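You operate a simulated robot arm through the tools that you are given. There is no shell and no other tool.

You are at the controls of a simulated two-armed robot. One attempt, no reset.

Task
Re-chuck the tyre whose bead has not seated and fill it to the card.
Fine: vent, lower the lift, clamp again, fill till the bead seats; air knob ends on HOLD; no test; other knobs untouched.

It is judged by the outcome, as a careful person would: the job done as asked, and still so three seconds after it is handed in. It fails if anything else is knocked over, pushed out of place, dropped, spilled or broken.

Robot
Two 7-joint arms with two-finger grippers on one trunk that stands fixed in place. Base frame: the origin is at the foot of the trunk, x ahead of it, y to its left, z up. Units: m, degrees, N and s.
The left shoulder is at [0.044, 0.17, 1.398], the right one opposite. With the tool pointing down near the work surface each hand reaches from about 0.1 to 0.62 m from the base axis, measured 20 degrees to its own side. Payload 2.69 kg a hand.
Tool frame (each hand has its own): the origin (TCP) lies between the finger pads and is the grasp point; the fingertips stand 0.02 m ahead of it; z points along the fingers, y is the line along which they close. The gripper opens to 0.1 m; its body begins 0.063 m behind the TCP.
Orientation is that of the tool frame in the base frame, as a unit quaternion [w, x, y, z]. With the fingers straight down and closing along the base's y, the tool's x points along the base's -x, its y along +y and its z along -z.

Tools
- The arms move only by the tool drive_tool. It takes "left_plan", "right_plan" or both (then of equal length, played together; a hand with none holds still); each is a list that holds one entry, the list of rows, each a list of 7 numbers: the shift along the base's x, y, z in units of 400 mm (1.0 is 400 mm), then the turn, a rotation vector about the base's x, y, z in units of 60 degrees (1.0 is 60 degrees), then the finger opening in m, from 0 to 0.1. In form: [[[tx, ty, tz, rx, ry, rz, claw], ...]]. A call has 1 to 20 rows; each row is the pose to reach, as a shift and turn from the pose commanded when the call began. A call with a number of a shift or a turn outside -1 to 1 is refused whole. Rows are played at 5 a second. More than 0.05 m and 8.6 degrees between two rows, or a gripper value outside its range, and nothing of the call is played. Where a pose cannot be reached the arm comes as near as it can. A force on the tool above 60 N (or 10 N above the force at the start of the call, whichever is more), or a blocked arm, ends the call early, and 0.2 s more pass. Each finger travels about 0.108 m/s and halts on what it meets, pressing with about 27 N; the grip force reading is that of the motor and also rises with nothing between the fingers. The clock runs only during rows and for 0.2 s after the last one: add rows that repeat a pose to give the fingers time. It gives the time, the measured TCP pose, the force on the tool (base axes), the opening and the grip force at its end, in the units of the frame above (readings bear some noise), with the torque about the TCP (base axes, N m) and any sound that the robot's microphone picked up.
- Cameras (640 x 400 px; columns grow to the right, rows downward): "scene" is now at [0.1703, -0.0487, 1.3354]; the picture's right is [-0.47, -0.88, 0.01], its down [-0.14, 0.07, -0.99] and it looks along [0.87, -0.46, -0.16] (base axes); focal length 261 px, centre (320, 200). "left" rides on the left gripper at [0.07, 0.019, -0.099] in its tool frame; the picture's right is [-0.26, 0.97, 0.00], its down [-0.75, -0.20, -0.63] and it looks along [-0.61, -0.16, 0.78] (tool axes); focal length 230 px, centre (320, 200). "right" rides on the right gripper at [0.07, -0.018, -0.099] in its tool frame; the picture's right is [0.26, 0.97, 0.00], its down [-0.75, 0.20, -0.63] and it looks along [-0.61, 0.16, 0.78] (tool axes); focal length 230 px, centre (320, 200).
- get_image(camera): a new picture of that camera. No time passes.
- lift_body(by): moves the trunk up (or, below 0, down) by that many m; the arms and the scene camera ride with it, the base frame stays. It gives what a move gives, with no picture.
- turn_head(pan, tilt): turns the head with the scene camera to pan (to the left, within 60 degrees either way) and tilt (down, from -29 to 69), counted from straight ahead of the robot. It gives what a move gives.
- locate(camera, pixels): for up to 12 pixels [column, row] of the newest picture of that camera ("zoom" is the newest enlarged one), the place [x, y, z] in the base frame of the surface seen there, good to about 0.002 m, but the place of the scene camera against the robot may be out by one fixed shift of up to 0.012 m in any direction. No time passes.
- zoom(camera, box): a new picture of the part [left, top, right, bottom] of that camera's present view, enlarged. No time passes.
- hand_in(): hands the job in; it is judged then, once.

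Open the grippers and draw the arms clear of the work before you hand the job in, unless the task says otherwise.

The tools are called as a command line: name --argument value ..., lists and objects as JSON in quotes. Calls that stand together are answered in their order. drive_tool: Moves the arms, as the interface text tells. Its arguments: {"type":"object","properties":{"left_plan":{"type":"array"},"right_plan":{"type":"array"}},"required":[]} The other tools are called the same way: lift_body (by) moves the trunk up or down; turn_head (pan, tilt) turns the head that bears the scene camera; get_image (camera) takes a picture; locate (camera, pixels) gives the place of the surface under pixels of a picture; zoom (camera, box) takes an enlarged picture of a part of a camera's view; hand_in () hands the job in.

At the start:

```text
time_s: 0.0
left_ee_pos: [0.3628, -0.0461, 1.2751]
left_tcp_rot: [-0.002, 0.0, 1.0, 0.001]
left_contact_force: [0.0, 0.3, 0.8]
left_ft_torque: [0.03, 0.01, -0.03]
left_gripper_width: 0.1002
left_grasp_force: 0.0
right_ee_pos: [0.3435, -0.382, 1.3471]
right_tcp_rot: [0.001, -0.001, 1.0, 0.0]
right_contact_force: [-0.1, -0.5, 0.4]
right_ft_torque: [-0.03, 0.0, -0.05]
right_gripper_width: 0.0998
right_grasp_force: 0.1
trunk travel left (down, up): [-0.625, 0.065]
head pan, tilt (commanded): [-27.8, 8.2]
```

scene: 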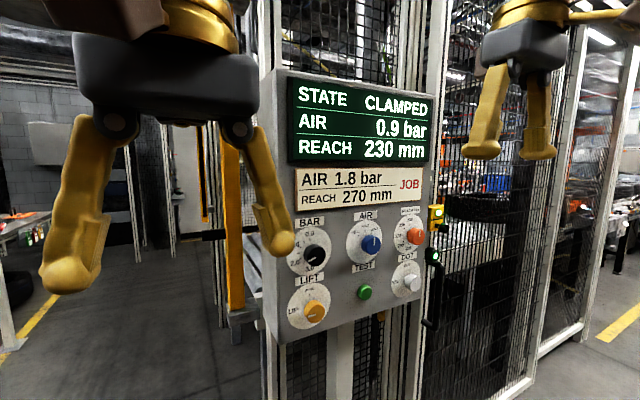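
right: 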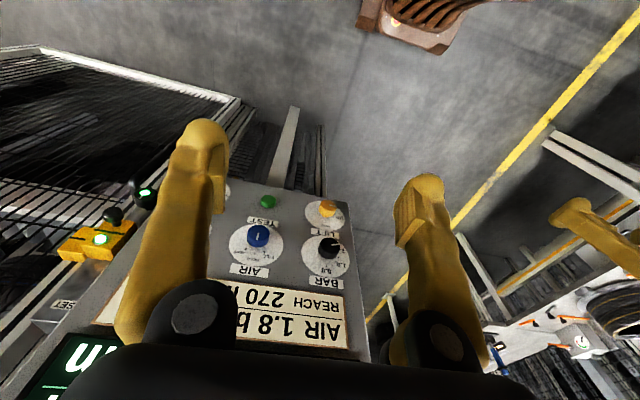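
left: 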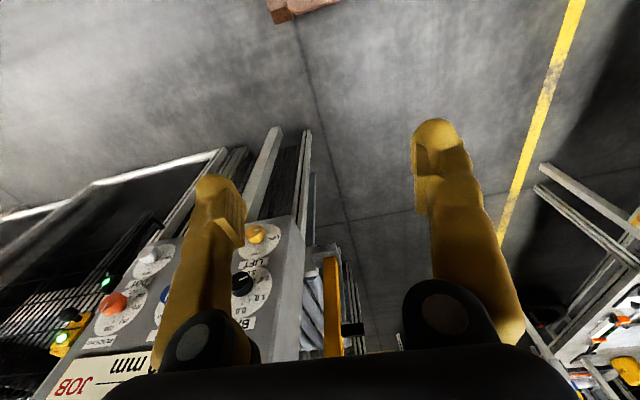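

The panel at about (350,200) shows STATE CLAMPED, AIR 0.9 bar, REACH 230 mm, with a job card AIR 1.8 bar and REACH 270 mm. I'll zoom in on the panel to read knobs and labels.

zoom --camera "scene" --box '[270, 200, 450, 340]'

zoom --camera "scene" --box '[260, 60, 450, 210]'

```text
2.86 times, centred on (360, 270) of scene
```

zoom: 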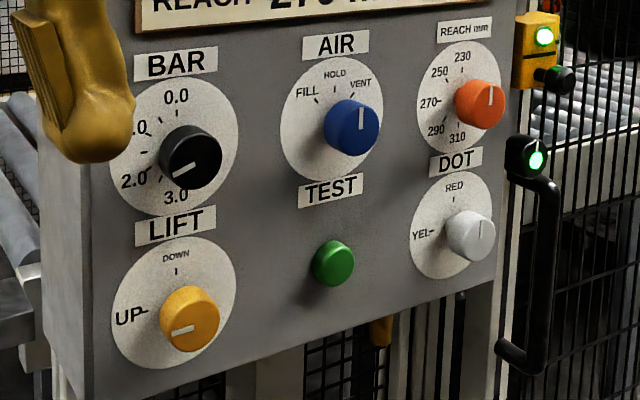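

```text
2.67 times, centred on (355, 135) of scene
```

zoom: 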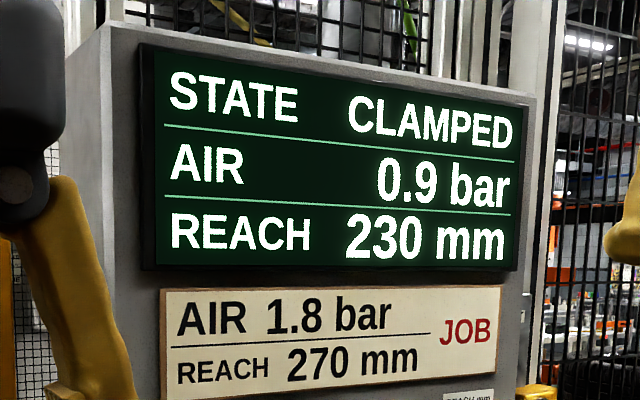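

The knobs appear to be: BAR pointing lower left (~1.8), AIR up (HOLD), REACH up (230), LIFT left (UP), DOT up (RED). I'll look around to see the machine behind the panel before touching anything.

turn_head --pan -50 --tilt 15

get_image --camera "scene"

turn_head --pan 0 --tilt 20

get_image --camera "scene"

```text
time_s: 0.9
left_ee_pos: [0.341, -0.0456, 1.2798]
left_tcp_rot: [0.008, -0.001, 1.0, 0.001]
left_contact_force: [-1.4, 1.0, -0.1]
left_ft_torque: [-0.01, 0.0, 0.0]
left_gripper_width: 0.0998
left_grasp_force: 0.0
right_ee_pos: [0.3227, -0.3802, 1.3533]
right_tcp_rot: [0.01, -0.002, 1.0, -0.002]
right_contact_force: [0.1, -0.4, 0.2]
right_ft_torque: [-0.02, -0.05, -0.01]
right_gripper_width: 0.1
right_grasp_force: 0.1
trunk travel left (down, up): [-0.625, 0.065]
head pan, tilt (commanded): [-50.0, 15.0]
```

```text
taken
```

scene: 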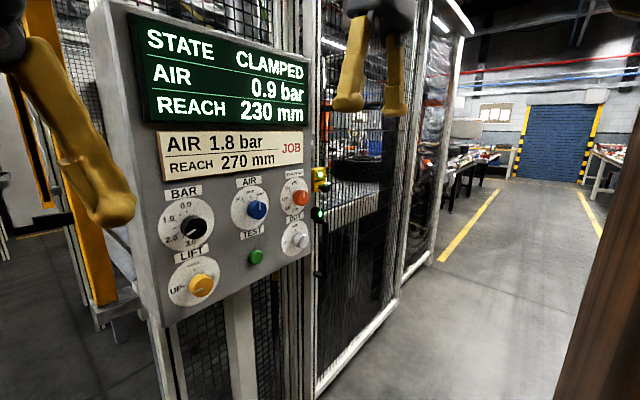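

```text
time_s: 2.0
left_ee_pos: [0.3426, -0.0456, 1.2802]
left_tcp_rot: [0.007, 0.0, 1.0, 0.0]
left_contact_force: [0.3, 0.4, 0.3]
left_ft_torque: [0.03, 0.02, 0.01]
left_gripper_width: 0.0999
left_grasp_force: 0.2
right_ee_pos: [0.3248, -0.3805, 1.353]
right_tcp_rot: [0.009, -0.002, 1.0, -0.001]
right_contact_force: [0.9, 0.6, 0.1]
right_ft_torque: [-0.06, 0.01, 0.01]
right_gripper_width: 0.0999
right_grasp_force: 0.0
trunk travel left (down, up): [-0.625, 0.065]
head pan, tilt (commanded): [0.0, 20.0]
```

```text
taken
```

scene: 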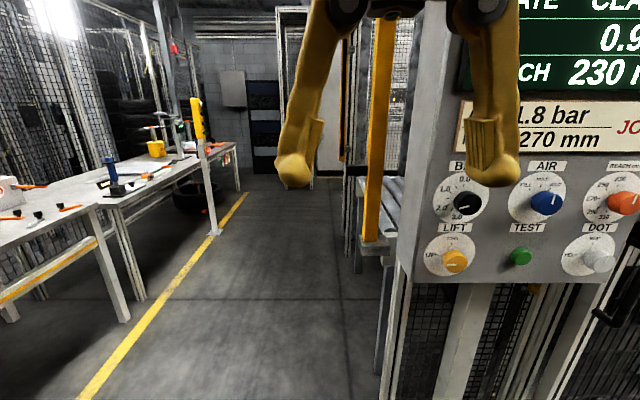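

The panel face is clear, and the caged machine is behind it to the right. I'll face the panel squarely, locate the knobs and look through the mesh at the tyre.

turn_head --pan -30 --tilt 8

get_image --camera "scene"

zoom --camera "scene" --box '[400, 60, 600, 260]'

zoom --camera "scene" --box '[290, 200, 450, 330]'

```text
time_s: 3.0
left_ee_pos: [0.3435, -0.045, 1.2811]
left_tcp_rot: [0.007, 0.001, 1.0, 0.001]
left_contact_force: [0.1, -0.8, 0.7]
left_ft_torque: [-0.03, -0.03, 0.01]
left_gripper_width: 0.0997
left_grasp_force: 0.1
right_ee_pos: [0.3238, -0.3803, 1.3528]
right_tcp_rot: [0.009, -0.002, 1.0, -0.002]
right_contact_force: [0.6, -0.3, 0.2]
right_ft_torque: [-0.02, -0.01, -0.02]
right_gripper_width: 0.1003
right_grasp_force: 0.2
trunk travel left (down, up): [-0.625, 0.065]
head pan, tilt (commanded): [-30.0, 8.0]
```

```text
taken
```

scene: 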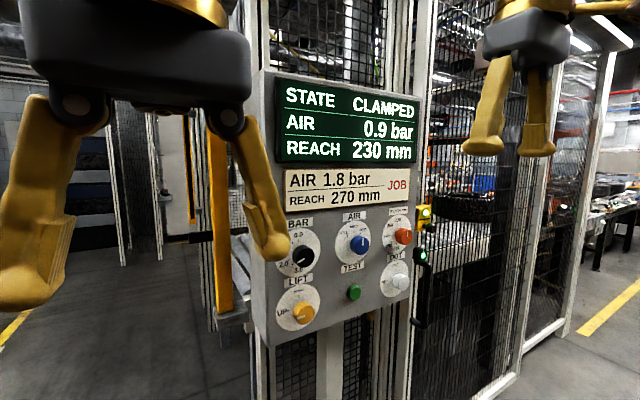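

```text
2.00 times, centred on (500, 160) of scene
```

zoom: 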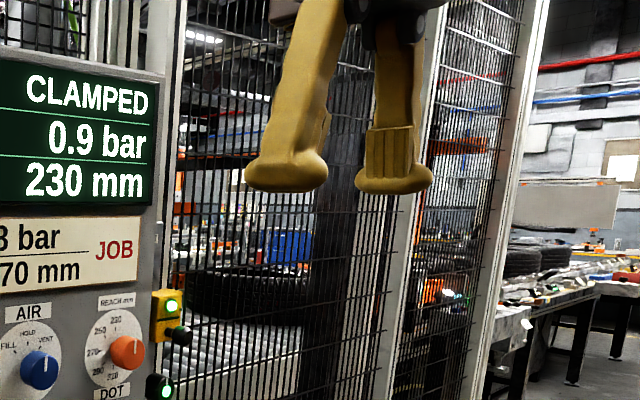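

```text
3.08 times, centred on (370, 265) of scene
```

zoom: 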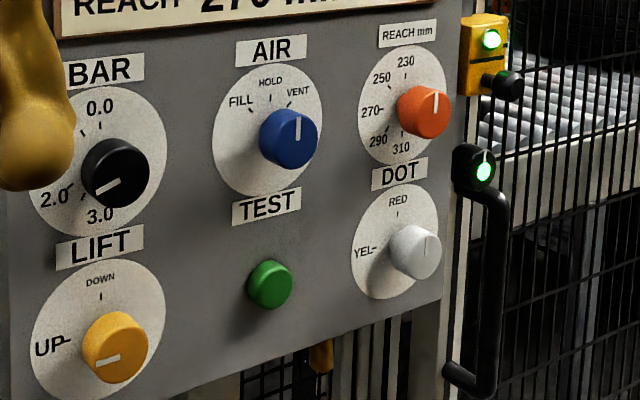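

I'll get the panel plane and knob positions from the scene camera: dial faces, knob caps and panel corners.

locate --camera "scene" --pixels '[[274, 78], [420, 97], [262, 335], [330, 300], [409, 292], [361, 244], [303, 256], [404, 236], [305, 313], [401, 281], [354, 293], [349, 226]]'

get_image --camera "right"

get_image --camera "left"

```text
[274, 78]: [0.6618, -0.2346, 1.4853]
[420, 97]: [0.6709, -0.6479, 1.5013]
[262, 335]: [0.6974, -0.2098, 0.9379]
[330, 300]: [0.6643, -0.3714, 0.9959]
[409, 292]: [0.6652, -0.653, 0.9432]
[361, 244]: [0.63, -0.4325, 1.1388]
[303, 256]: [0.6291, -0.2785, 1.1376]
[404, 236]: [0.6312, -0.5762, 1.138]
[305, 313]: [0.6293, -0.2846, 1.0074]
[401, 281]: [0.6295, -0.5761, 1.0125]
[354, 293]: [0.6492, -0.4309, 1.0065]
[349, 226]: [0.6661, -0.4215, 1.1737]
```

```text
taken
```

right: 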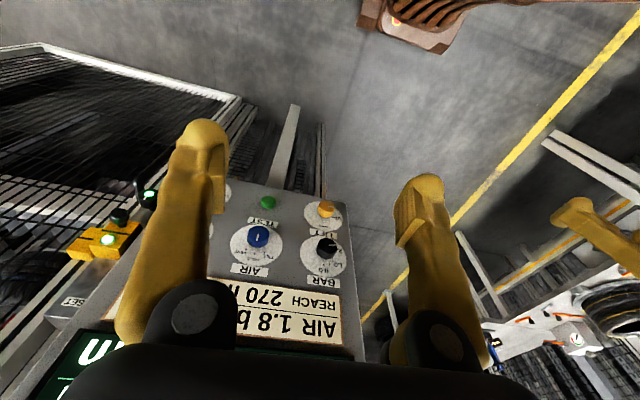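

```text
taken
```

left: 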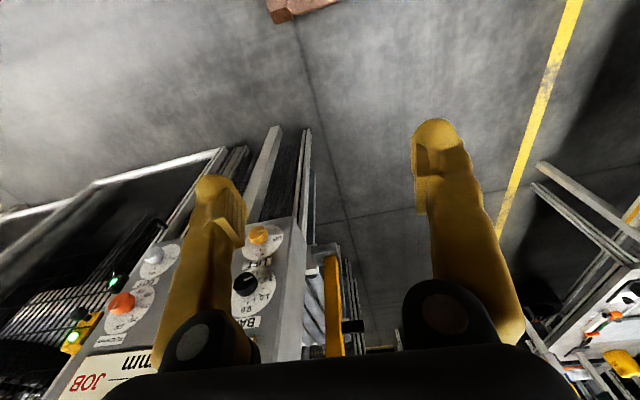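

The panel face is the plane x≈0.665, facing me, with knob caps at x≈0.63: AIR at y≈-0.432, z≈1.139 and LIFT at y≈-0.285, z≈1.007. I'll move the left arm out to the left and start bringing the right hand forward, swinging it to point at the panel (60° of the 90° pitch).

drive_tool --left_plan '[[[0, 0.0625, 0, 0, 0, 0, 0.1], [0, 0.125, 0, 0, 0, 0, 0.1], [0, 0.1875, 0, 0, 0, 0, 0.1], [0, 0.25, 0, 0, 0, 0, 0.1], [0, 0.3125, 0, 0, 0, 0, 0.1], [0, 0.375, 0, 0, 0, 0, 0.1], [0, 0.4375, 0, 0, 0, 0, 0.1], [0, 0.5, 0, 0, 0, 0, 0.1]]]' --right_plan '[[[0.03, -0.015, -0.04, 0, -0.125, 0, 0.1], [0.06, -0.03, -0.08, 0, -0.25, 0, 0.1], [0.09, -0.045, -0.12, 0, -0.375, 0, 0.1], [0.12, -0.06, -0.16, 0, -0.5, 0, 0.1], [0.15, -0.075, -0.2, 0, -0.625, 0, 0.1], [0.18, -0.09, -0.24, 0, -0.75, 0, 0.1], [0.21, -0.105, -0.28, 0, -0.875, 0, 0.1], [0.24, -0.12, -0.32, 0, -1.0, 0, 0.1]]]'

```text
time_s: 4.8
left_ee_pos: [0.3418, 0.1556, 1.2819]
left_tcp_rot: [0.007, 0.0, 1.0, 0.0]
left_contact_force: [-0.4, -0.4, 0.1]
left_ft_torque: [0.01, -0.01, 0.05]
left_gripper_width: 0.0998
left_grasp_force: 0.0
right_ee_pos: [0.4179, -0.4282, 1.2253]
right_tcp_rot: [0.507, -0.001, 0.862, -0.004]
right_contact_force: [0.2, -0.7, -0.1]
right_ft_torque: [0.02, 0.0, -0.02]
right_gripper_width: 0.0996
right_grasp_force: 0.0
trunk travel left (down, up): [-0.625, 0.065]
head pan, tilt (commanded): [-30.0, 8.0]
```

The right hand is now at 0.418, -0.428, 1.225, pitched 60°. I'll finish the remaining 30° and move to a stand-off in front of the AIR knob at about x=0.53, z=1.14.

drive_tool --right_plan '[[[0.05, 0, -0.04, 0, -0.12, 0, 0.1], [0.1, 0, -0.08, 0, -0.24, 0, 0.1], [0.15, -0.005, -0.12, 0, -0.36, 0, 0.1], [0.2, -0.01, -0.17, 0, -0.49, 0, 0.1], [0.25, -0.01, -0.21, 0, -0.49, 0, 0.1], [0.25, -0.01, -0.21, 0, -0.49, 0, 0.1]]]'

get_image --camera "right"

get_image --camera "scene"

```text
time_s: 6.2
left_ee_pos: [0.3435, 0.1553, 1.2802]
left_tcp_rot: [0.007, 0.0, 1.0, 0.001]
left_contact_force: [0.2, 0.4, -0.2]
left_ft_torque: [0.01, -0.03, -0.05]
left_gripper_width: 0.1
left_grasp_force: 0.1
right_ee_pos: [0.5074, -0.433, 1.142]
right_tcp_rot: [0.71, -0.001, 0.705, -0.002]
right_contact_force: [-0.2, -0.8, -0.1]
right_ft_torque: [0.0, -0.03, -0.01]
right_gripper_width: 0.1
right_grasp_force: 0.0
right hand out of reach, approached as far as the arm can: row 5, 6
trunk travel left (down, up): [-0.625, 0.065]
head pan, tilt (commanded): [-30.0, 8.0]
```

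```text
taken
```

right: 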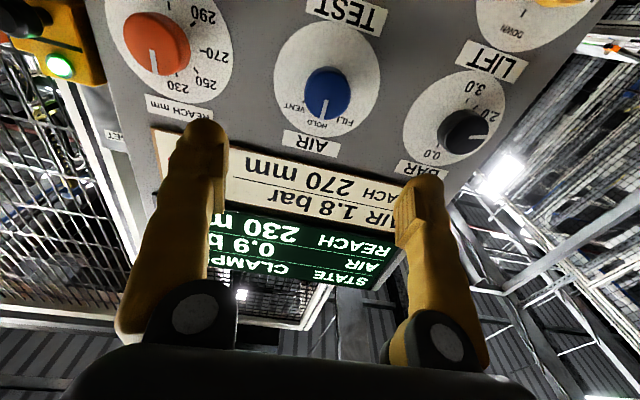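

```text
taken
```

scene: 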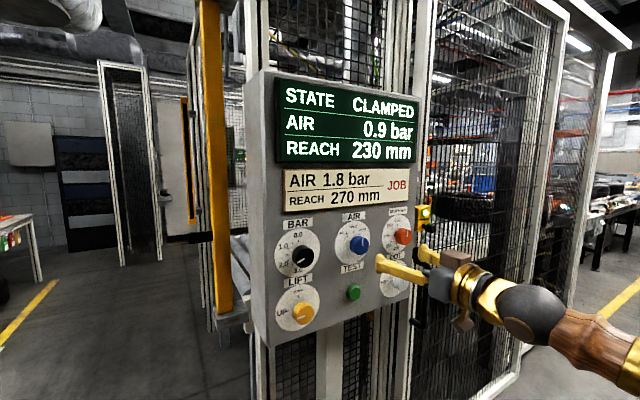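

The hand stopped short at x=0.507 (out of reach) because the shoulder is too high at 1.398. The lane in front of the panel is clear, so I'll back off slightly and then lower the trunk 0.3 m to bring the shoulder level with the knobs.

drive_tool --right_plan '[[[-0.08, 0, 0, 0, 0, 0, 0.1], [-0.15, 0, 0, 0, 0, 0, 0.1], [-0.15, 0, 0, 0, 0, 0, 0.1]]]'

lift_body --by -0.3

turn_head --pan -30 --tilt -12

get_image --camera "scene"

get_image --camera "right"

```text
time_s: 7.0
left_ee_pos: [0.3441, 0.1534, 1.2791]
left_tcp_rot: [0.007, 0.0, 1.0, 0.001]
left_contact_force: [0.1, 0.0, -0.5]
left_ft_torque: [0.0, 0.02, -0.01]
left_gripper_width: 0.1
left_grasp_force: 0.0
right_ee_pos: [0.4475, -0.4349, 1.1427]
right_tcp_rot: [0.71, 0.0, 0.705, -0.002]
right_contact_force: [-0.2, 0.4, 0.3]
right_ft_torque: [-0.02, 0.02, -0.02]
right_gripper_width: 0.1
right_grasp_force: 0.1
trunk travel left (down, up): [-0.625, 0.065]
head pan, tilt (commanded): [-30.0, 8.0]
```

```text
time_s: 10.0
left_ee_pos: [0.3414, 0.1547, 0.9809]
left_tcp_rot: [0.007, 0.0, 1.0, 0.001]
left_contact_force: [-0.4, -0.3, 0.4]
left_ft_torque: [-0.01, 0.01, 0.0]
left_gripper_width: 0.1
left_grasp_force: 0.0
right_ee_pos: [0.4461, -0.4341, 0.8417]
right_tcp_rot: [0.71, -0.001, 0.705, 0.0]
right_contact_force: [-0.1, 0.3, 0.9]
right_ft_torque: [0.01, -0.03, 0.02]
right_gripper_width: 0.0998
right_grasp_force: 0.1
trunk travel left (down, up): [-0.325, 0.365]
head pan, tilt (commanded): [-30.0, 8.0]
```

```text
time_s: 10.8
left_ee_pos: [0.3414, 0.1541, 0.9803]
left_tcp_rot: [0.006, 0.0, 1.0, 0.001]
left_contact_force: [-0.5, 0.2, 0.5]
left_ft_torque: [0.02, 0.0, -0.01]
left_gripper_width: 0.0999
left_grasp_force: 0.1
right_ee_pos: [0.4457, -0.4348, 0.842]
right_tcp_rot: [0.71, -0.001, 0.704, -0.001]
right_contact_force: [0.4, 0.2, 0.5]
right_ft_torque: [0.01, 0.01, -0.01]
right_gripper_width: 0.1001
right_grasp_force: 0.0
trunk travel left (down, up): [-0.325, 0.365]
head pan, tilt (commanded): [-30.0, -12.0]
```

```text
taken
```

scene: 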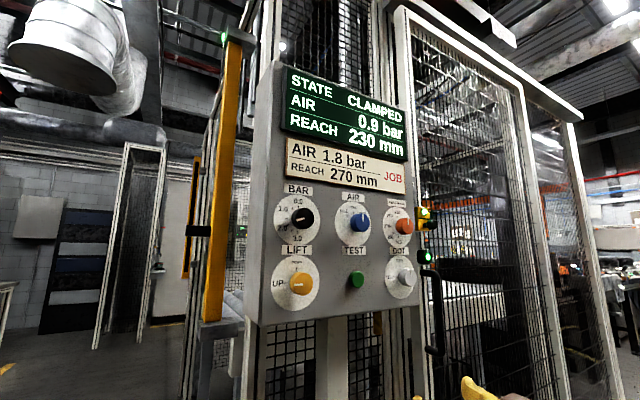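

```text
taken
```

right: 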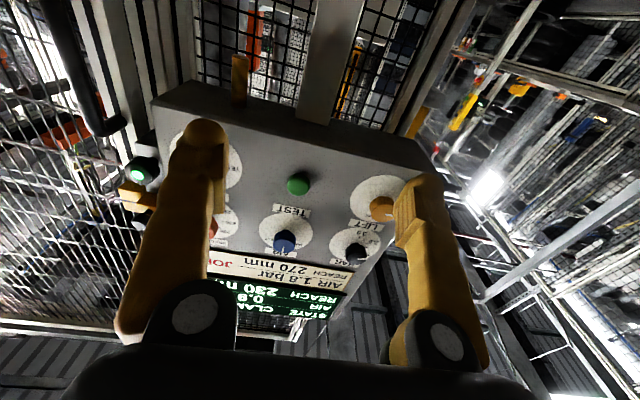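

The whole panel is now clearly visible, with the arms out of the view. I'll zoom on the dials to confirm every pointer before I start.

zoom --camera "scene" --box '[265, 180, 345, 310]'

zoom --camera "scene" --box '[325, 185, 425, 305]'

zoom --camera "scene" --box '[400, 30, 560, 380]'

```text
3.08 times, centred on (305, 245) of scene
```

zoom: 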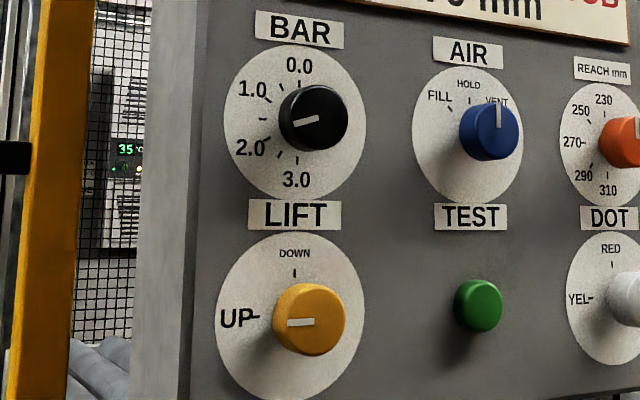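

```text
3.33 times, centred on (375, 245) of scene
```

zoom: 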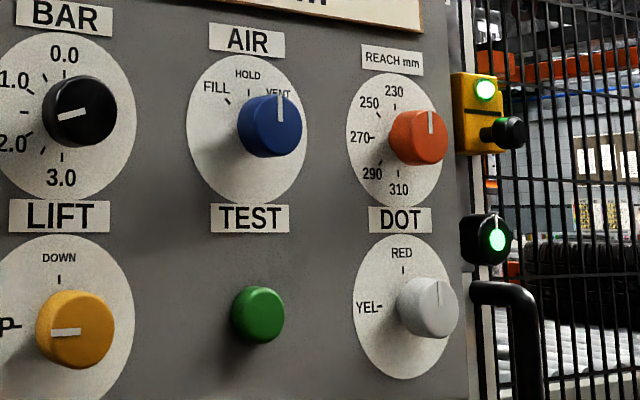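

```text
1.14 times, centred on (480, 205) of scene
```

zoom: 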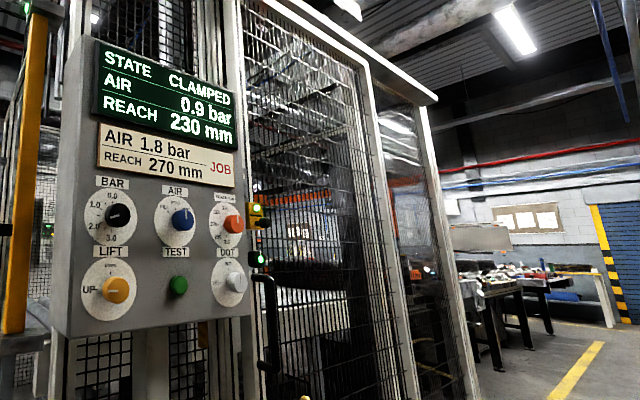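

All pointers confirmed: AIR HOLD, LIFT UP, REACH 230, DOT RED, BAR just below horizontal left. I'll raise the right hand back level with the AIR knob and measure the knobs with the hand camera.

drive_tool --right_plan '[[[0, 0, 0.12, 0, 0, 0, 0.1], [0, 0, 0.24, 0, 0, 0, 0.1], [0, 0, 0.36, 0, 0, 0, 0.1], [0, 0, 0.48, 0, 0, 0, 0.1], [0, 0, 0.6, 0, 0, 0, 0.1], [0, 0, 0.72, 0, 0, 0, 0.1], [0.06, 0.003, 0.74, 0, 0, 0, 0.1], [0.12, 0.006, 0.74, 0, 0, 0, 0.1], [0.12, 0.006, 0.74, 0, 0, 0, 0.1]]]'

get_image --camera "right"

get_image --camera "scene"

```text
time_s: 12.8
left_ee_pos: [0.3425, 0.1539, 0.9807]
left_tcp_rot: [0.007, 0.0, 1.0, 0.001]
left_contact_force: [-0.6, -0.9, 0.6]
left_ft_torque: [0.02, 0.0, -0.02]
left_gripper_width: 0.1003
left_grasp_force: 0.1
right_ee_pos: [0.4957, -0.4307, 1.1389]
right_tcp_rot: [0.71, -0.001, 0.704, -0.002]
right_contact_force: [-0.3, 0.0, -0.2]
right_ft_torque: [-0.02, 0.02, 0.0]
right_gripper_width: 0.1
right_grasp_force: 0.1
trunk travel left (down, up): [-0.325, 0.365]
head pan, tilt (commanded): [-30.0, -12.0]
```

```text
taken
```

right: 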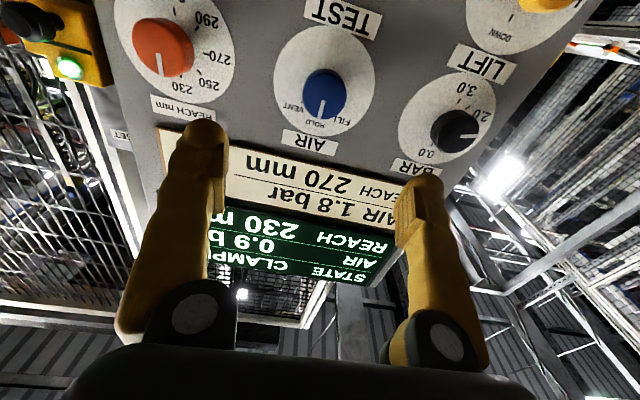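

```text
taken
```

scene: 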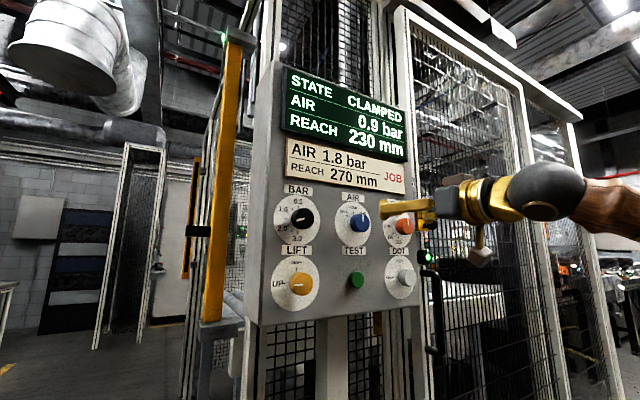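

The hand is level with AIR. I'll locate the knob cap and dial with the hand camera (AIR cap around (325,92), dial edges at (275,75) and (375,75)), and zoom on BAR to read its setting.

zoom --camera "right" --box '[380, 0, 580, 180]'

locate --camera "right" --pixels '[[325, 95], [306, 92], [344, 90], [323, 73], [283, 80], [366, 80], [325, 35], [160, 45], [455, 130], [550, 2], [300, 60], [360, 60]]'

locate --camera "scene" --pixels '[[360, 222], [303, 218], [404, 226], [302, 284], [406, 276], [356, 280], [340, 235], [290, 305], [395, 295], [270, 300]]'

zoom --camera "right" --box '[260, 10, 400, 160]'

```text
2.22 times, centred on (480, 90) of right
```

zoom: 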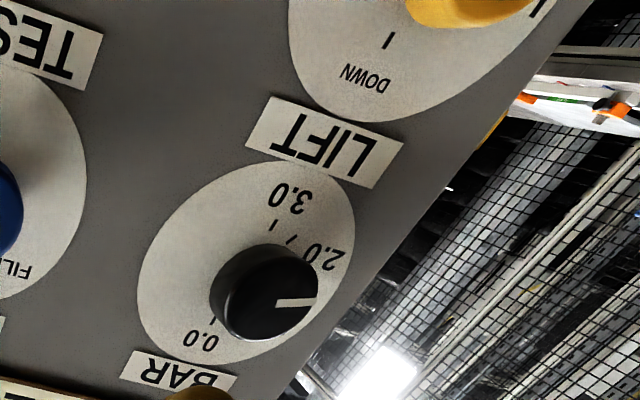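

```text
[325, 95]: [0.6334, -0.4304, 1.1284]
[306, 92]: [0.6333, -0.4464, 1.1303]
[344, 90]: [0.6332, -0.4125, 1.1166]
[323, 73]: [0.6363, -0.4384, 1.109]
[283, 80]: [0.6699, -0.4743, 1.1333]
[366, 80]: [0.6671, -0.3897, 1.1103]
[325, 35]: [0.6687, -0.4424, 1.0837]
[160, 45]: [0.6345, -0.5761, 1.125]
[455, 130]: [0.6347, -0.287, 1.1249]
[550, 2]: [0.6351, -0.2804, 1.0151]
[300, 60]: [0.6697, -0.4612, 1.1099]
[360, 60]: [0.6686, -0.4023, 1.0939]
```

```text
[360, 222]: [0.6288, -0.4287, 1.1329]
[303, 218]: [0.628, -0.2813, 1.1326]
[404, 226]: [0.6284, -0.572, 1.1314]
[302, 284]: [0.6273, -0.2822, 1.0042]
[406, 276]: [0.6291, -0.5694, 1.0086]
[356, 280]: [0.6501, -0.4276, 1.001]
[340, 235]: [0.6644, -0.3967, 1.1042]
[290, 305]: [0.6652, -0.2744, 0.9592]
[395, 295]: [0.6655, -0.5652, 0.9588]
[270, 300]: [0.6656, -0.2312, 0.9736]
```

```text
2.67 times, centred on (330, 85) of right
```

zoom: 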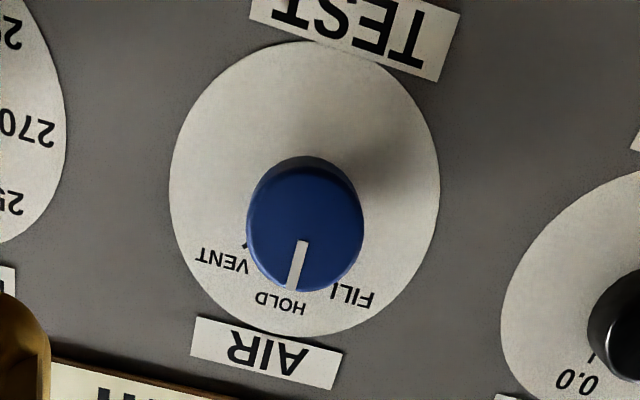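

BAR points between 1.5 and 2.0, consistent with 1.8. I'll measure the AIR cap's rim in this zoom (left (252,228), right (360,228), bottom (300,288), top (308,178)) to get its exact centre and diameter.

locate --camera "zoom" --pixels '[[254, 228], [358, 228], [298, 286], [308, 180], [306, 230], [270, 260], [345, 262], [265, 195], [350, 195], [305, 50], [180, 190], [434, 200]]'

zoom --camera "scene" --box '[275, 185, 325, 255]'

```text
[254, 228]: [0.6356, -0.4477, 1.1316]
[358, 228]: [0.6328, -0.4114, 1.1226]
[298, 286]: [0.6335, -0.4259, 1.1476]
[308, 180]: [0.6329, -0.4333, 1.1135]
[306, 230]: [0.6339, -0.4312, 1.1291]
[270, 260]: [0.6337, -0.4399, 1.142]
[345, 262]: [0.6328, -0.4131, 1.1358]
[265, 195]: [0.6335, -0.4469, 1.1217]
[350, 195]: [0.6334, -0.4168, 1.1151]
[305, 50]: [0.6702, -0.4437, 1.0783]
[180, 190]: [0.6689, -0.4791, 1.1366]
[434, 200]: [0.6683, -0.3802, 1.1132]
```

```text
5.71 times, centred on (300, 220) of scene
```

zoom: 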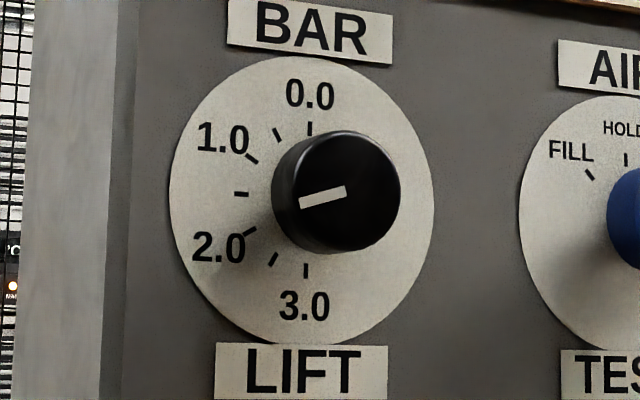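

The AIR cap is about 40 mm across, centred at y=-0.430, z=1.129, front at x=0.633; BAR reads 1.8 by tick interpolation, matching the card, so it needs no change. I'll line up on the axis and advance to x≈0.60 with the fingers open.

drive_tool --right_plan '[[[0.06, 0.0, -0.012, 0, 0, 0, 0.1], [0.12, 0.0, -0.025, 0, 0, 0, 0.1], [0.18, 0.0, -0.025, 0, 0, 0, 0.1], [0.25, 0.0, -0.025, 0, 0, 0, 0.1], [0.25, 0.0, -0.025, 0, 0, 0, 0.1]]]'

get_image --camera "right"

get_image --camera "scene"

```text
time_s: 14.2
left_ee_pos: [0.3219, 0.1539, 0.9868]
left_tcp_rot: [0.017, 0.001, 1.0, 0.001]
left_contact_force: [-1.6, 0.4, -0.6]
left_ft_torque: [0.0, -0.08, 0.0]
left_gripper_width: 0.1001
left_grasp_force: 0.0
right_ee_pos: [0.5478, -0.4268, 1.2693]
right_tcp_rot: [0.79, -0.009, 0.613, -0.004]
right_contact_force: [-1.1, -0.5, 0.7]
right_ft_torque: [0.0, 0.0, 0.03]
right_gripper_width: 0.0999
right_grasp_force: 0.1
right hand out of reach, approached as far as the arm can: row 2, 3, 4
trunk travel left (down, up): [-0.325, 0.365]
head pan, tilt (commanded): [-30.0, -12.0]
stopped in row 5 (right hand): the arm was blocked; the commanded pose is now the measured one
```

```text
taken
```

right: 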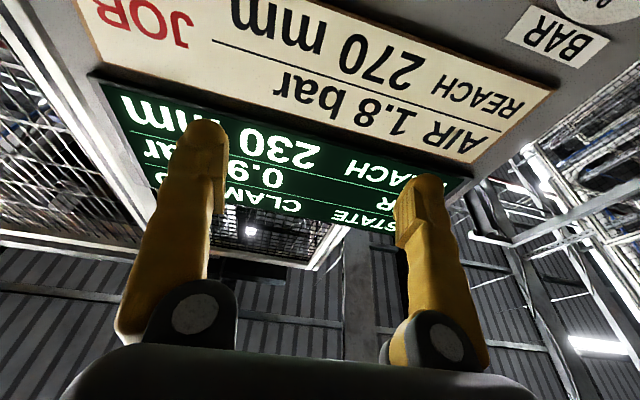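

```text
taken
```

scene: 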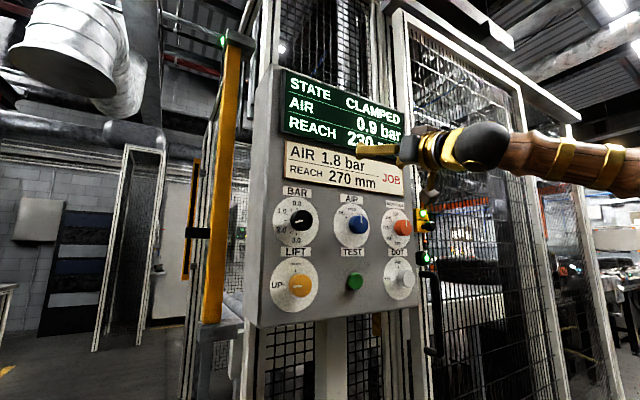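

The arm went off course: it stopped at 0.548, -0.427, 1.269 with the hand tilted, reported as blocked, though the force is small and nothing on the panel was touched. I'll look at how the right arm is posed before trying again.

turn_head --pan -60 --tilt 5

get_image --camera "scene"

get_image --camera "left"

```text
time_s: 15.2
left_ee_pos: [0.3266, 0.1553, 0.9854]
left_tcp_rot: [0.015, 0.0, 1.0, 0.001]
left_contact_force: [-0.6, 0.1, -1.2]
left_ft_torque: [-0.01, 0.0, 0.01]
left_gripper_width: 0.0999
left_grasp_force: 0.0
right_ee_pos: [0.5558, -0.4266, 1.266]
right_tcp_rot: [0.788, -0.008, 0.615, -0.004]
right_contact_force: [0.6, 0.1, 0.7]
right_ft_torque: [-0.01, -0.02, 0.03]
right_gripper_width: 0.0998
right_grasp_force: 0.2
trunk travel left (down, up): [-0.325, 0.365]
head pan, tilt (commanded): [-60.0, 5.0]
```

```text
taken
```

scene: 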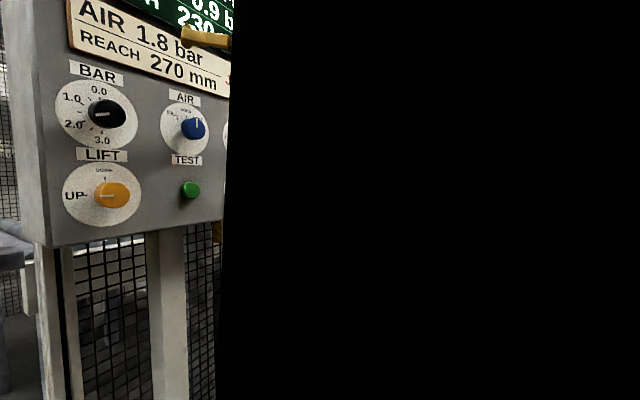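

```text
taken
```

left: 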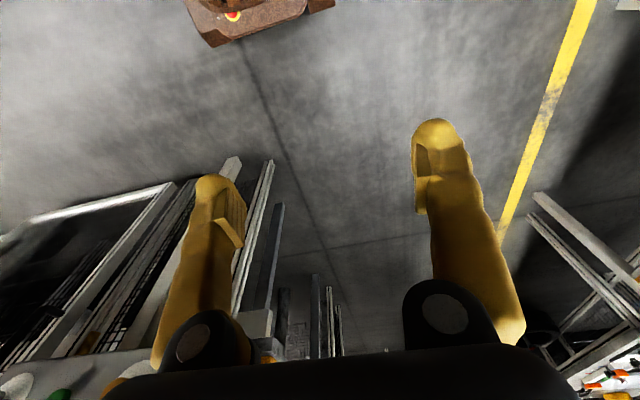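

The scene camera at pan -60 is blocked by the right arm itself (black from column 230 on). I'll swing the left hand up and yaw it so its camera can look across at the right arm's posture.

drive_tool --left_plan '[[[0, 0.05, 0.08, 0, 0, -0.14, 0.1], [0, 0.1, 0.16, 0, 0, -0.28, 0.1], [0, 0.15, 0.24, 0, 0, -0.42, 0.1], [0, 0.2, 0.32, 0, 0, -0.56, 0.1], [0, 0.25, 0.4, 0, 0, -0.7, 0.1], [0, 0.3, 0.48, 0, 0, -0.84, 0.1], [0, 0.3, 0.56, 0, 0, -0.98, 0.1]]]'

turn_head --pan -30 --tilt -12

get_image --camera "left"

get_image --camera "scene"

```text
time_s: 16.8
left_ee_pos: [0.3293, 0.2735, 1.2064]
left_tcp_rot: [0.007, 0.493, 0.87, -0.011]
left_contact_force: [0.3, 0.0, -0.5]
left_ft_torque: [-0.01, 0.0, 0.01]
left_gripper_width: 0.1001
left_grasp_force: 0.1
right_ee_pos: [0.5546, -0.4276, 1.2664]
right_tcp_rot: [0.788, -0.009, 0.615, -0.003]
right_contact_force: [0.2, 0.5, -0.4]
right_ft_torque: [-0.01, -0.03, 0.0]
right_gripper_width: 0.1003
right_grasp_force: 0.0
trunk travel left (down, up): [-0.325, 0.365]
head pan, tilt (commanded): [-60.0, 5.0]
```

```text
time_s: 17.7
left_ee_pos: [0.33, 0.2736, 1.2044]
left_tcp_rot: [0.006, 0.491, 0.871, -0.011]
left_contact_force: [-0.8, -0.9, -0.5]
left_ft_torque: [0.02, -0.02, 0.02]
left_gripper_width: 0.1
left_grasp_force: 0.0
right_ee_pos: [0.5555, -0.4266, 1.2672]
right_tcp_rot: [0.788, -0.008, 0.615, -0.004]
right_contact_force: [-0.5, 0.6, 1.0]
right_ft_torque: [-0.04, 0.01, -0.02]
right_gripper_width: 0.0999
right_grasp_force: 0.1
trunk travel left (down, up): [-0.325, 0.365]
head pan, tilt (commanded): [-30.0, -12.0]
```

```text
taken
```

left: 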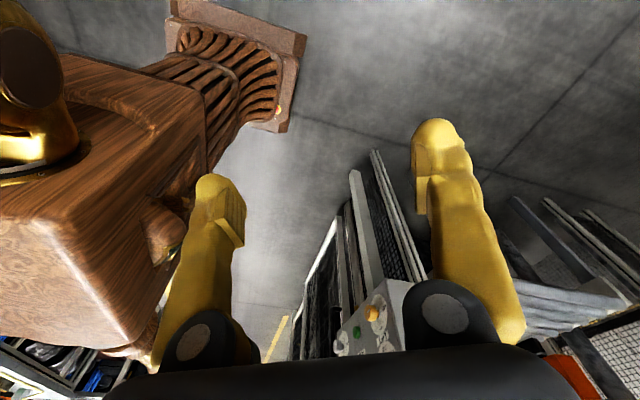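

```text
taken
```

scene: 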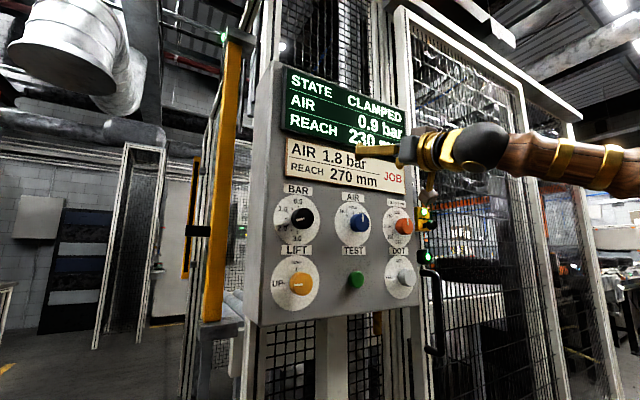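

The left camera sees the wooden trunk at the left but looks too far down. I'll tilt it about 42° toward -y to see the right arm.

drive_tool --left_plan '[[[0.02, 0, 0.02, -0.14, 0, 0, 0.1], [0.04, 0, 0.04, -0.28, 0, 0, 0.1], [0.06, 0, 0.06, -0.42, 0, 0, 0.1], [0.08, 0, 0.08, -0.56, 0, 0, 0.1], [0.1, 0, 0.1, -0.7, 0, 0, 0.1], [0.12, 0, 0.12, -0.84, 0, 0, 0.1]]]'

get_image --camera "left"

```text
time_s: 19.1
left_ee_pos: [0.3745, 0.2739, 1.2576]
left_tcp_rot: [0.223, 0.439, 0.784, -0.378]
left_contact_force: [-0.1, 0.0, -0.4]
left_ft_torque: [-0.03, 0.01, 0.0]
left_gripper_width: 0.0999
left_grasp_force: 0.1
right_ee_pos: [0.5572, -0.4268, 1.2662]
right_tcp_rot: [0.789, -0.009, 0.614, -0.004]
right_contact_force: [-0.6, 0.4, -1.1]
right_ft_torque: [0.01, 0.02, -0.01]
right_gripper_width: 0.1003
right_grasp_force: 0.0
trunk travel left (down, up): [-0.325, 0.365]
head pan, tilt (commanded): [-30.0, -12.0]
```

```text
taken
```

left: 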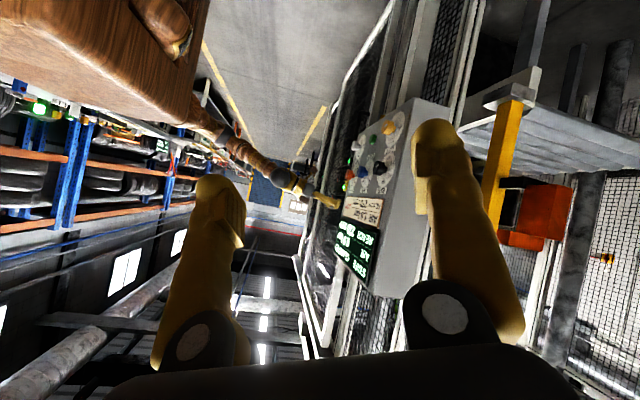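

The right arm is visible running from the trunk at about (195,110) to the gripper at (330,200). I'll zoom in to see how straight it is.

zoom --camera "left" --box '[160, 60, 400, 260]'

locate --camera "left" --pixels '[[200, 118], [230, 145], [250, 155], [270, 168], [285, 178], [300, 188], [330, 202], [180, 100]]'

```text
2.00 times, centred on (280, 160) of left
```

zoom: 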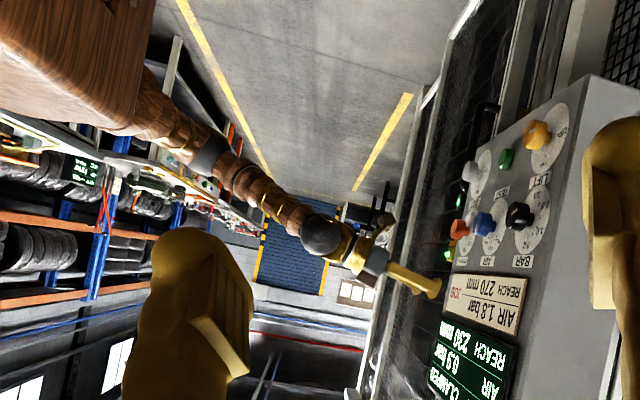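

```text
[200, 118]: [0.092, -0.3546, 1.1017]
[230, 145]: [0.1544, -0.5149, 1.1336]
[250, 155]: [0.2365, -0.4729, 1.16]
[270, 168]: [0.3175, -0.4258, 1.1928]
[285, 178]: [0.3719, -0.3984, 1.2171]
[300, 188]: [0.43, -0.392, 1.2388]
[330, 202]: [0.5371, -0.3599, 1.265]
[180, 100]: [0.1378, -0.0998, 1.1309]
```

The elbow sits out to the side (about y=-0.53) and bent ~97°, so the arm isn't at full stretch; the solver just took a bad path. From this new posture I'll level the hand (+14° pitch) while lowering to the knob height in small steps at x≈0.55.

drive_tool --right_plan '[[[0, 0, -0.06, 0, 0.05, 0, 0.1], [0, 0, -0.12, 0, 0.1, 0, 0.1], [0, 0, -0.18, 0, 0.15, 0, 0.1], [0, 0, -0.24, 0, 0.2, 0, 0.1], [-0.01, 0, -0.3, 0, 0.235, 0, 0.1], [-0.01, 0, -0.34, 0, 0.235, 0, 0.1], [-0.01, 0, -0.34, 0, 0.235, 0, 0.1]]]'

get_image --camera "left"

get_image --camera "scene"

```text
time_s: 20.7
left_ee_pos: [0.375, 0.2743, 1.2577]
left_tcp_rot: [0.222, 0.438, 0.785, -0.377]
left_contact_force: [-0.7, 0.1, -0.3]
left_ft_torque: [-0.02, 0.02, 0.0]
left_gripper_width: 0.1001
left_grasp_force: 0.0
right_ee_pos: [0.5532, -0.4255, 1.1314]
right_tcp_rot: [0.707, -0.009, 0.708, -0.003]
right_contact_force: [-0.4, 0.4, -0.5]
right_ft_torque: [0.01, 0.0, -0.03]
right_gripper_width: 0.1001
right_grasp_force: 0.0
trunk travel left (down, up): [-0.325, 0.365]
head pan, tilt (commanded): [-30.0, -12.0]
```

```text
taken
```

left: 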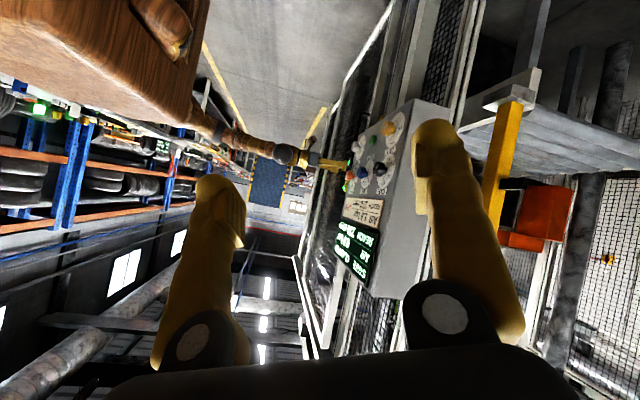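

```text
taken
```

scene: 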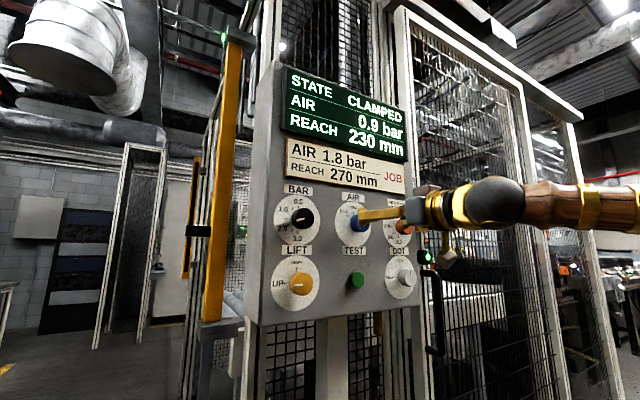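

This time it reached 0.553, -0.4255, 1.131 with the hand level and no reach complaint. I'll creep forward to x≈0.60, correcting y by -4.5 mm and z by -2 mm.

drive_tool --right_plan '[[[0.02, -0.005, 0, 0, 0, 0, 0.1], [0.05, -0.011, -0.005, 0, 0, 0, 0.1], [0.08, -0.011, -0.005, 0, 0, 0, 0.1], [0.11, -0.011, -0.005, 0, 0, 0, 0.1], [0.11, -0.011, -0.005, 0, 0, 0, 0.1]]]'

get_image --camera "right"

get_image --camera "scene"

```text
time_s: 21.9
left_ee_pos: [0.3739, 0.2736, 1.2572]
left_tcp_rot: [0.221, 0.438, 0.785, -0.378]
left_contact_force: [0.9, 1.4, -0.6]
left_ft_torque: [-0.04, 0.02, 0.0]
left_gripper_width: 0.0998
left_grasp_force: 0.0
right_ee_pos: [0.596, -0.4315, 1.1292]
right_tcp_rot: [0.707, -0.01, 0.707, -0.002]
right_contact_force: [0.2, -0.2, 0.0]
right_ft_torque: [0.02, -0.04, -0.02]
right_gripper_width: 0.0999
right_grasp_force: 0.0
trunk travel left (down, up): [-0.325, 0.365]
head pan, tilt (commanded): [-30.0, -12.0]
```

```text
taken
```

right: 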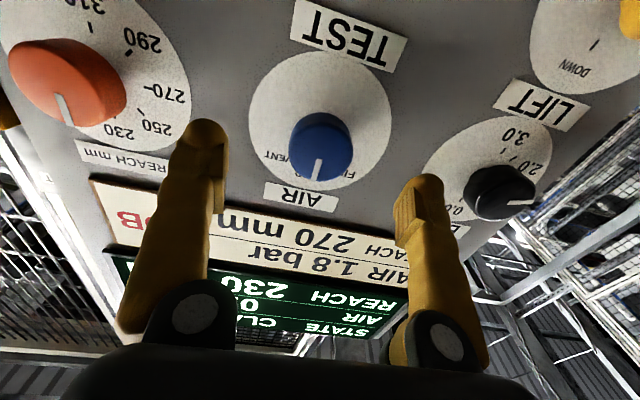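

```text
taken
```

scene: 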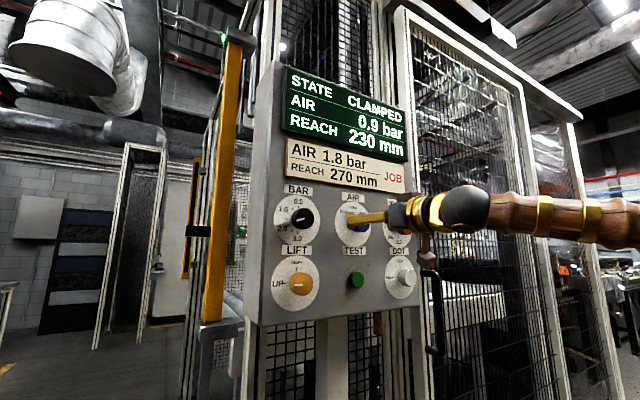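

The hand is at 0.596, straddling the AIR cap, which sits at (320,148) in the hand view. I'll re-measure the cap rim to fine-tune the centring before closing in.

zoom --camera "right" --box '[260, 80, 380, 220]'

locate --camera "right" --pixels '[[320, 150], [294, 150], [349, 150], [318, 178], [321, 128], [300, 168], [343, 168], [300, 132], [343, 132]]'

```text
2.86 times, centred on (320, 150) of right
```

zoom: 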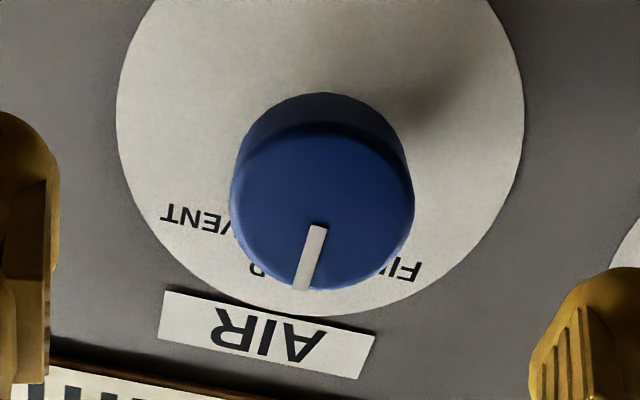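

```text
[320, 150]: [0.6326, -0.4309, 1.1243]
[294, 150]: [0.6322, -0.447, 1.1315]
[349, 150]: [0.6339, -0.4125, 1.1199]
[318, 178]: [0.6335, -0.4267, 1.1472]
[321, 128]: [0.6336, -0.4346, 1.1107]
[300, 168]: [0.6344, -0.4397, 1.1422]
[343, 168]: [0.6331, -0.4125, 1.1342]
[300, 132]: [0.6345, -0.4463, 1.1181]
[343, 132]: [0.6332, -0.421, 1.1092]
```

Cap centre measures y=-0.430, z=1.127. I'll make the small correction, advance to x≈0.64 so the pads overlap the knob by about 27 mm, then close on it.

drive_tool --right_plan '[[[0.03, 0.004, -0.005, 0, 0, 0, 0.1], [0.06, 0.004, -0.005, 0, 0, 0, 0.1], [0.09, 0.004, -0.005, 0, 0, 0, 0.1], [0.11, 0.004, -0.005, 0, 0, 0, 0.1], [0.11, 0.004, -0.005, 0, 0, 0, 0.1]]]'

get_image --camera "right"

```text
time_s: 23.1
left_ee_pos: [0.3746, 0.2741, 1.258]
left_tcp_rot: [0.222, 0.438, 0.786, -0.376]
left_contact_force: [0.1, -0.5, -0.4]
left_ft_torque: [0.0, -0.01, -0.02]
left_gripper_width: 0.0999
left_grasp_force: 0.1
right_ee_pos: [0.6396, -0.4304, 1.1266]
right_tcp_rot: [0.707, -0.009, 0.707, -0.003]
right_contact_force: [0.2, 0.3, -0.2]
right_ft_torque: [0.02, -0.05, -0.01]
right_gripper_width: 0.0999
right_grasp_force: 0.0
trunk travel left (down, up): [-0.325, 0.365]
head pan, tilt (commanded): [-30.0, -12.0]
```

```text
taken
```

right: 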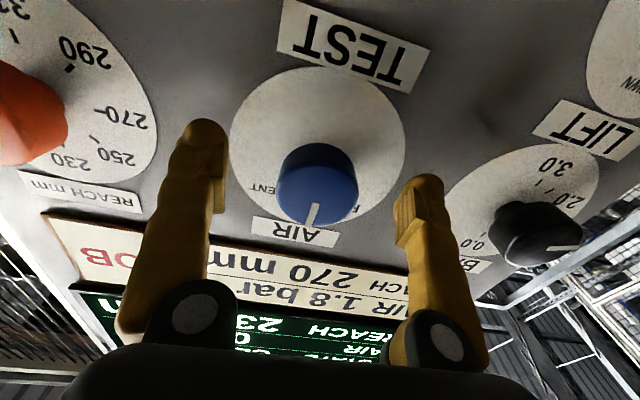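

The fingers now straddle the AIR knob cap at (318,185) evenly, at 0.640, -0.430, 1.127. I'll close on it gently and check the grip.

drive_tool --right_plan '[[[0, 0, 0, 0, 0, 0, 0.06], [0, 0, 0, 0, 0, 0, 0.045], [0, 0, 0, 0, 0, 0, 0.03], [0, 0, 0, 0, 0, 0, 0.03]]]'

get_image --camera "right"

zoom --camera "scene" --box '[265, 60, 425, 310]'

```text
time_s: 24.1
left_ee_pos: [0.3746, 0.2731, 1.2573]
left_tcp_rot: [0.221, 0.438, 0.786, -0.377]
left_contact_force: [0.0, 0.2, -0.3]
left_ft_torque: [0.0, -0.02, 0.01]
left_gripper_width: 0.1
left_grasp_force: 0.1
right_ee_pos: [0.6393, -0.4309, 1.1258]
right_tcp_rot: [0.707, -0.009, 0.707, -0.002]
right_contact_force: [2.3, -2.5, 1.9]
right_ft_torque: [0.01, 0.06, -0.11]
right_gripper_width: 0.0426
right_grasp_force: 43.7
trunk travel left (down, up): [-0.325, 0.365]
head pan, tilt (commanded): [-30.0, -12.0]
```

```text
taken
```

right: 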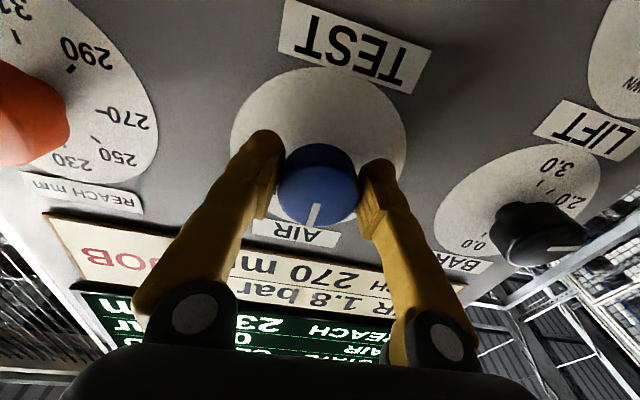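

```text
1.60 times, centred on (345, 185) of scene
```

zoom: 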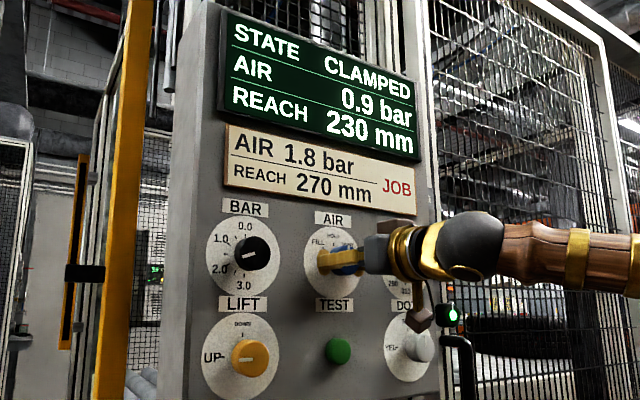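

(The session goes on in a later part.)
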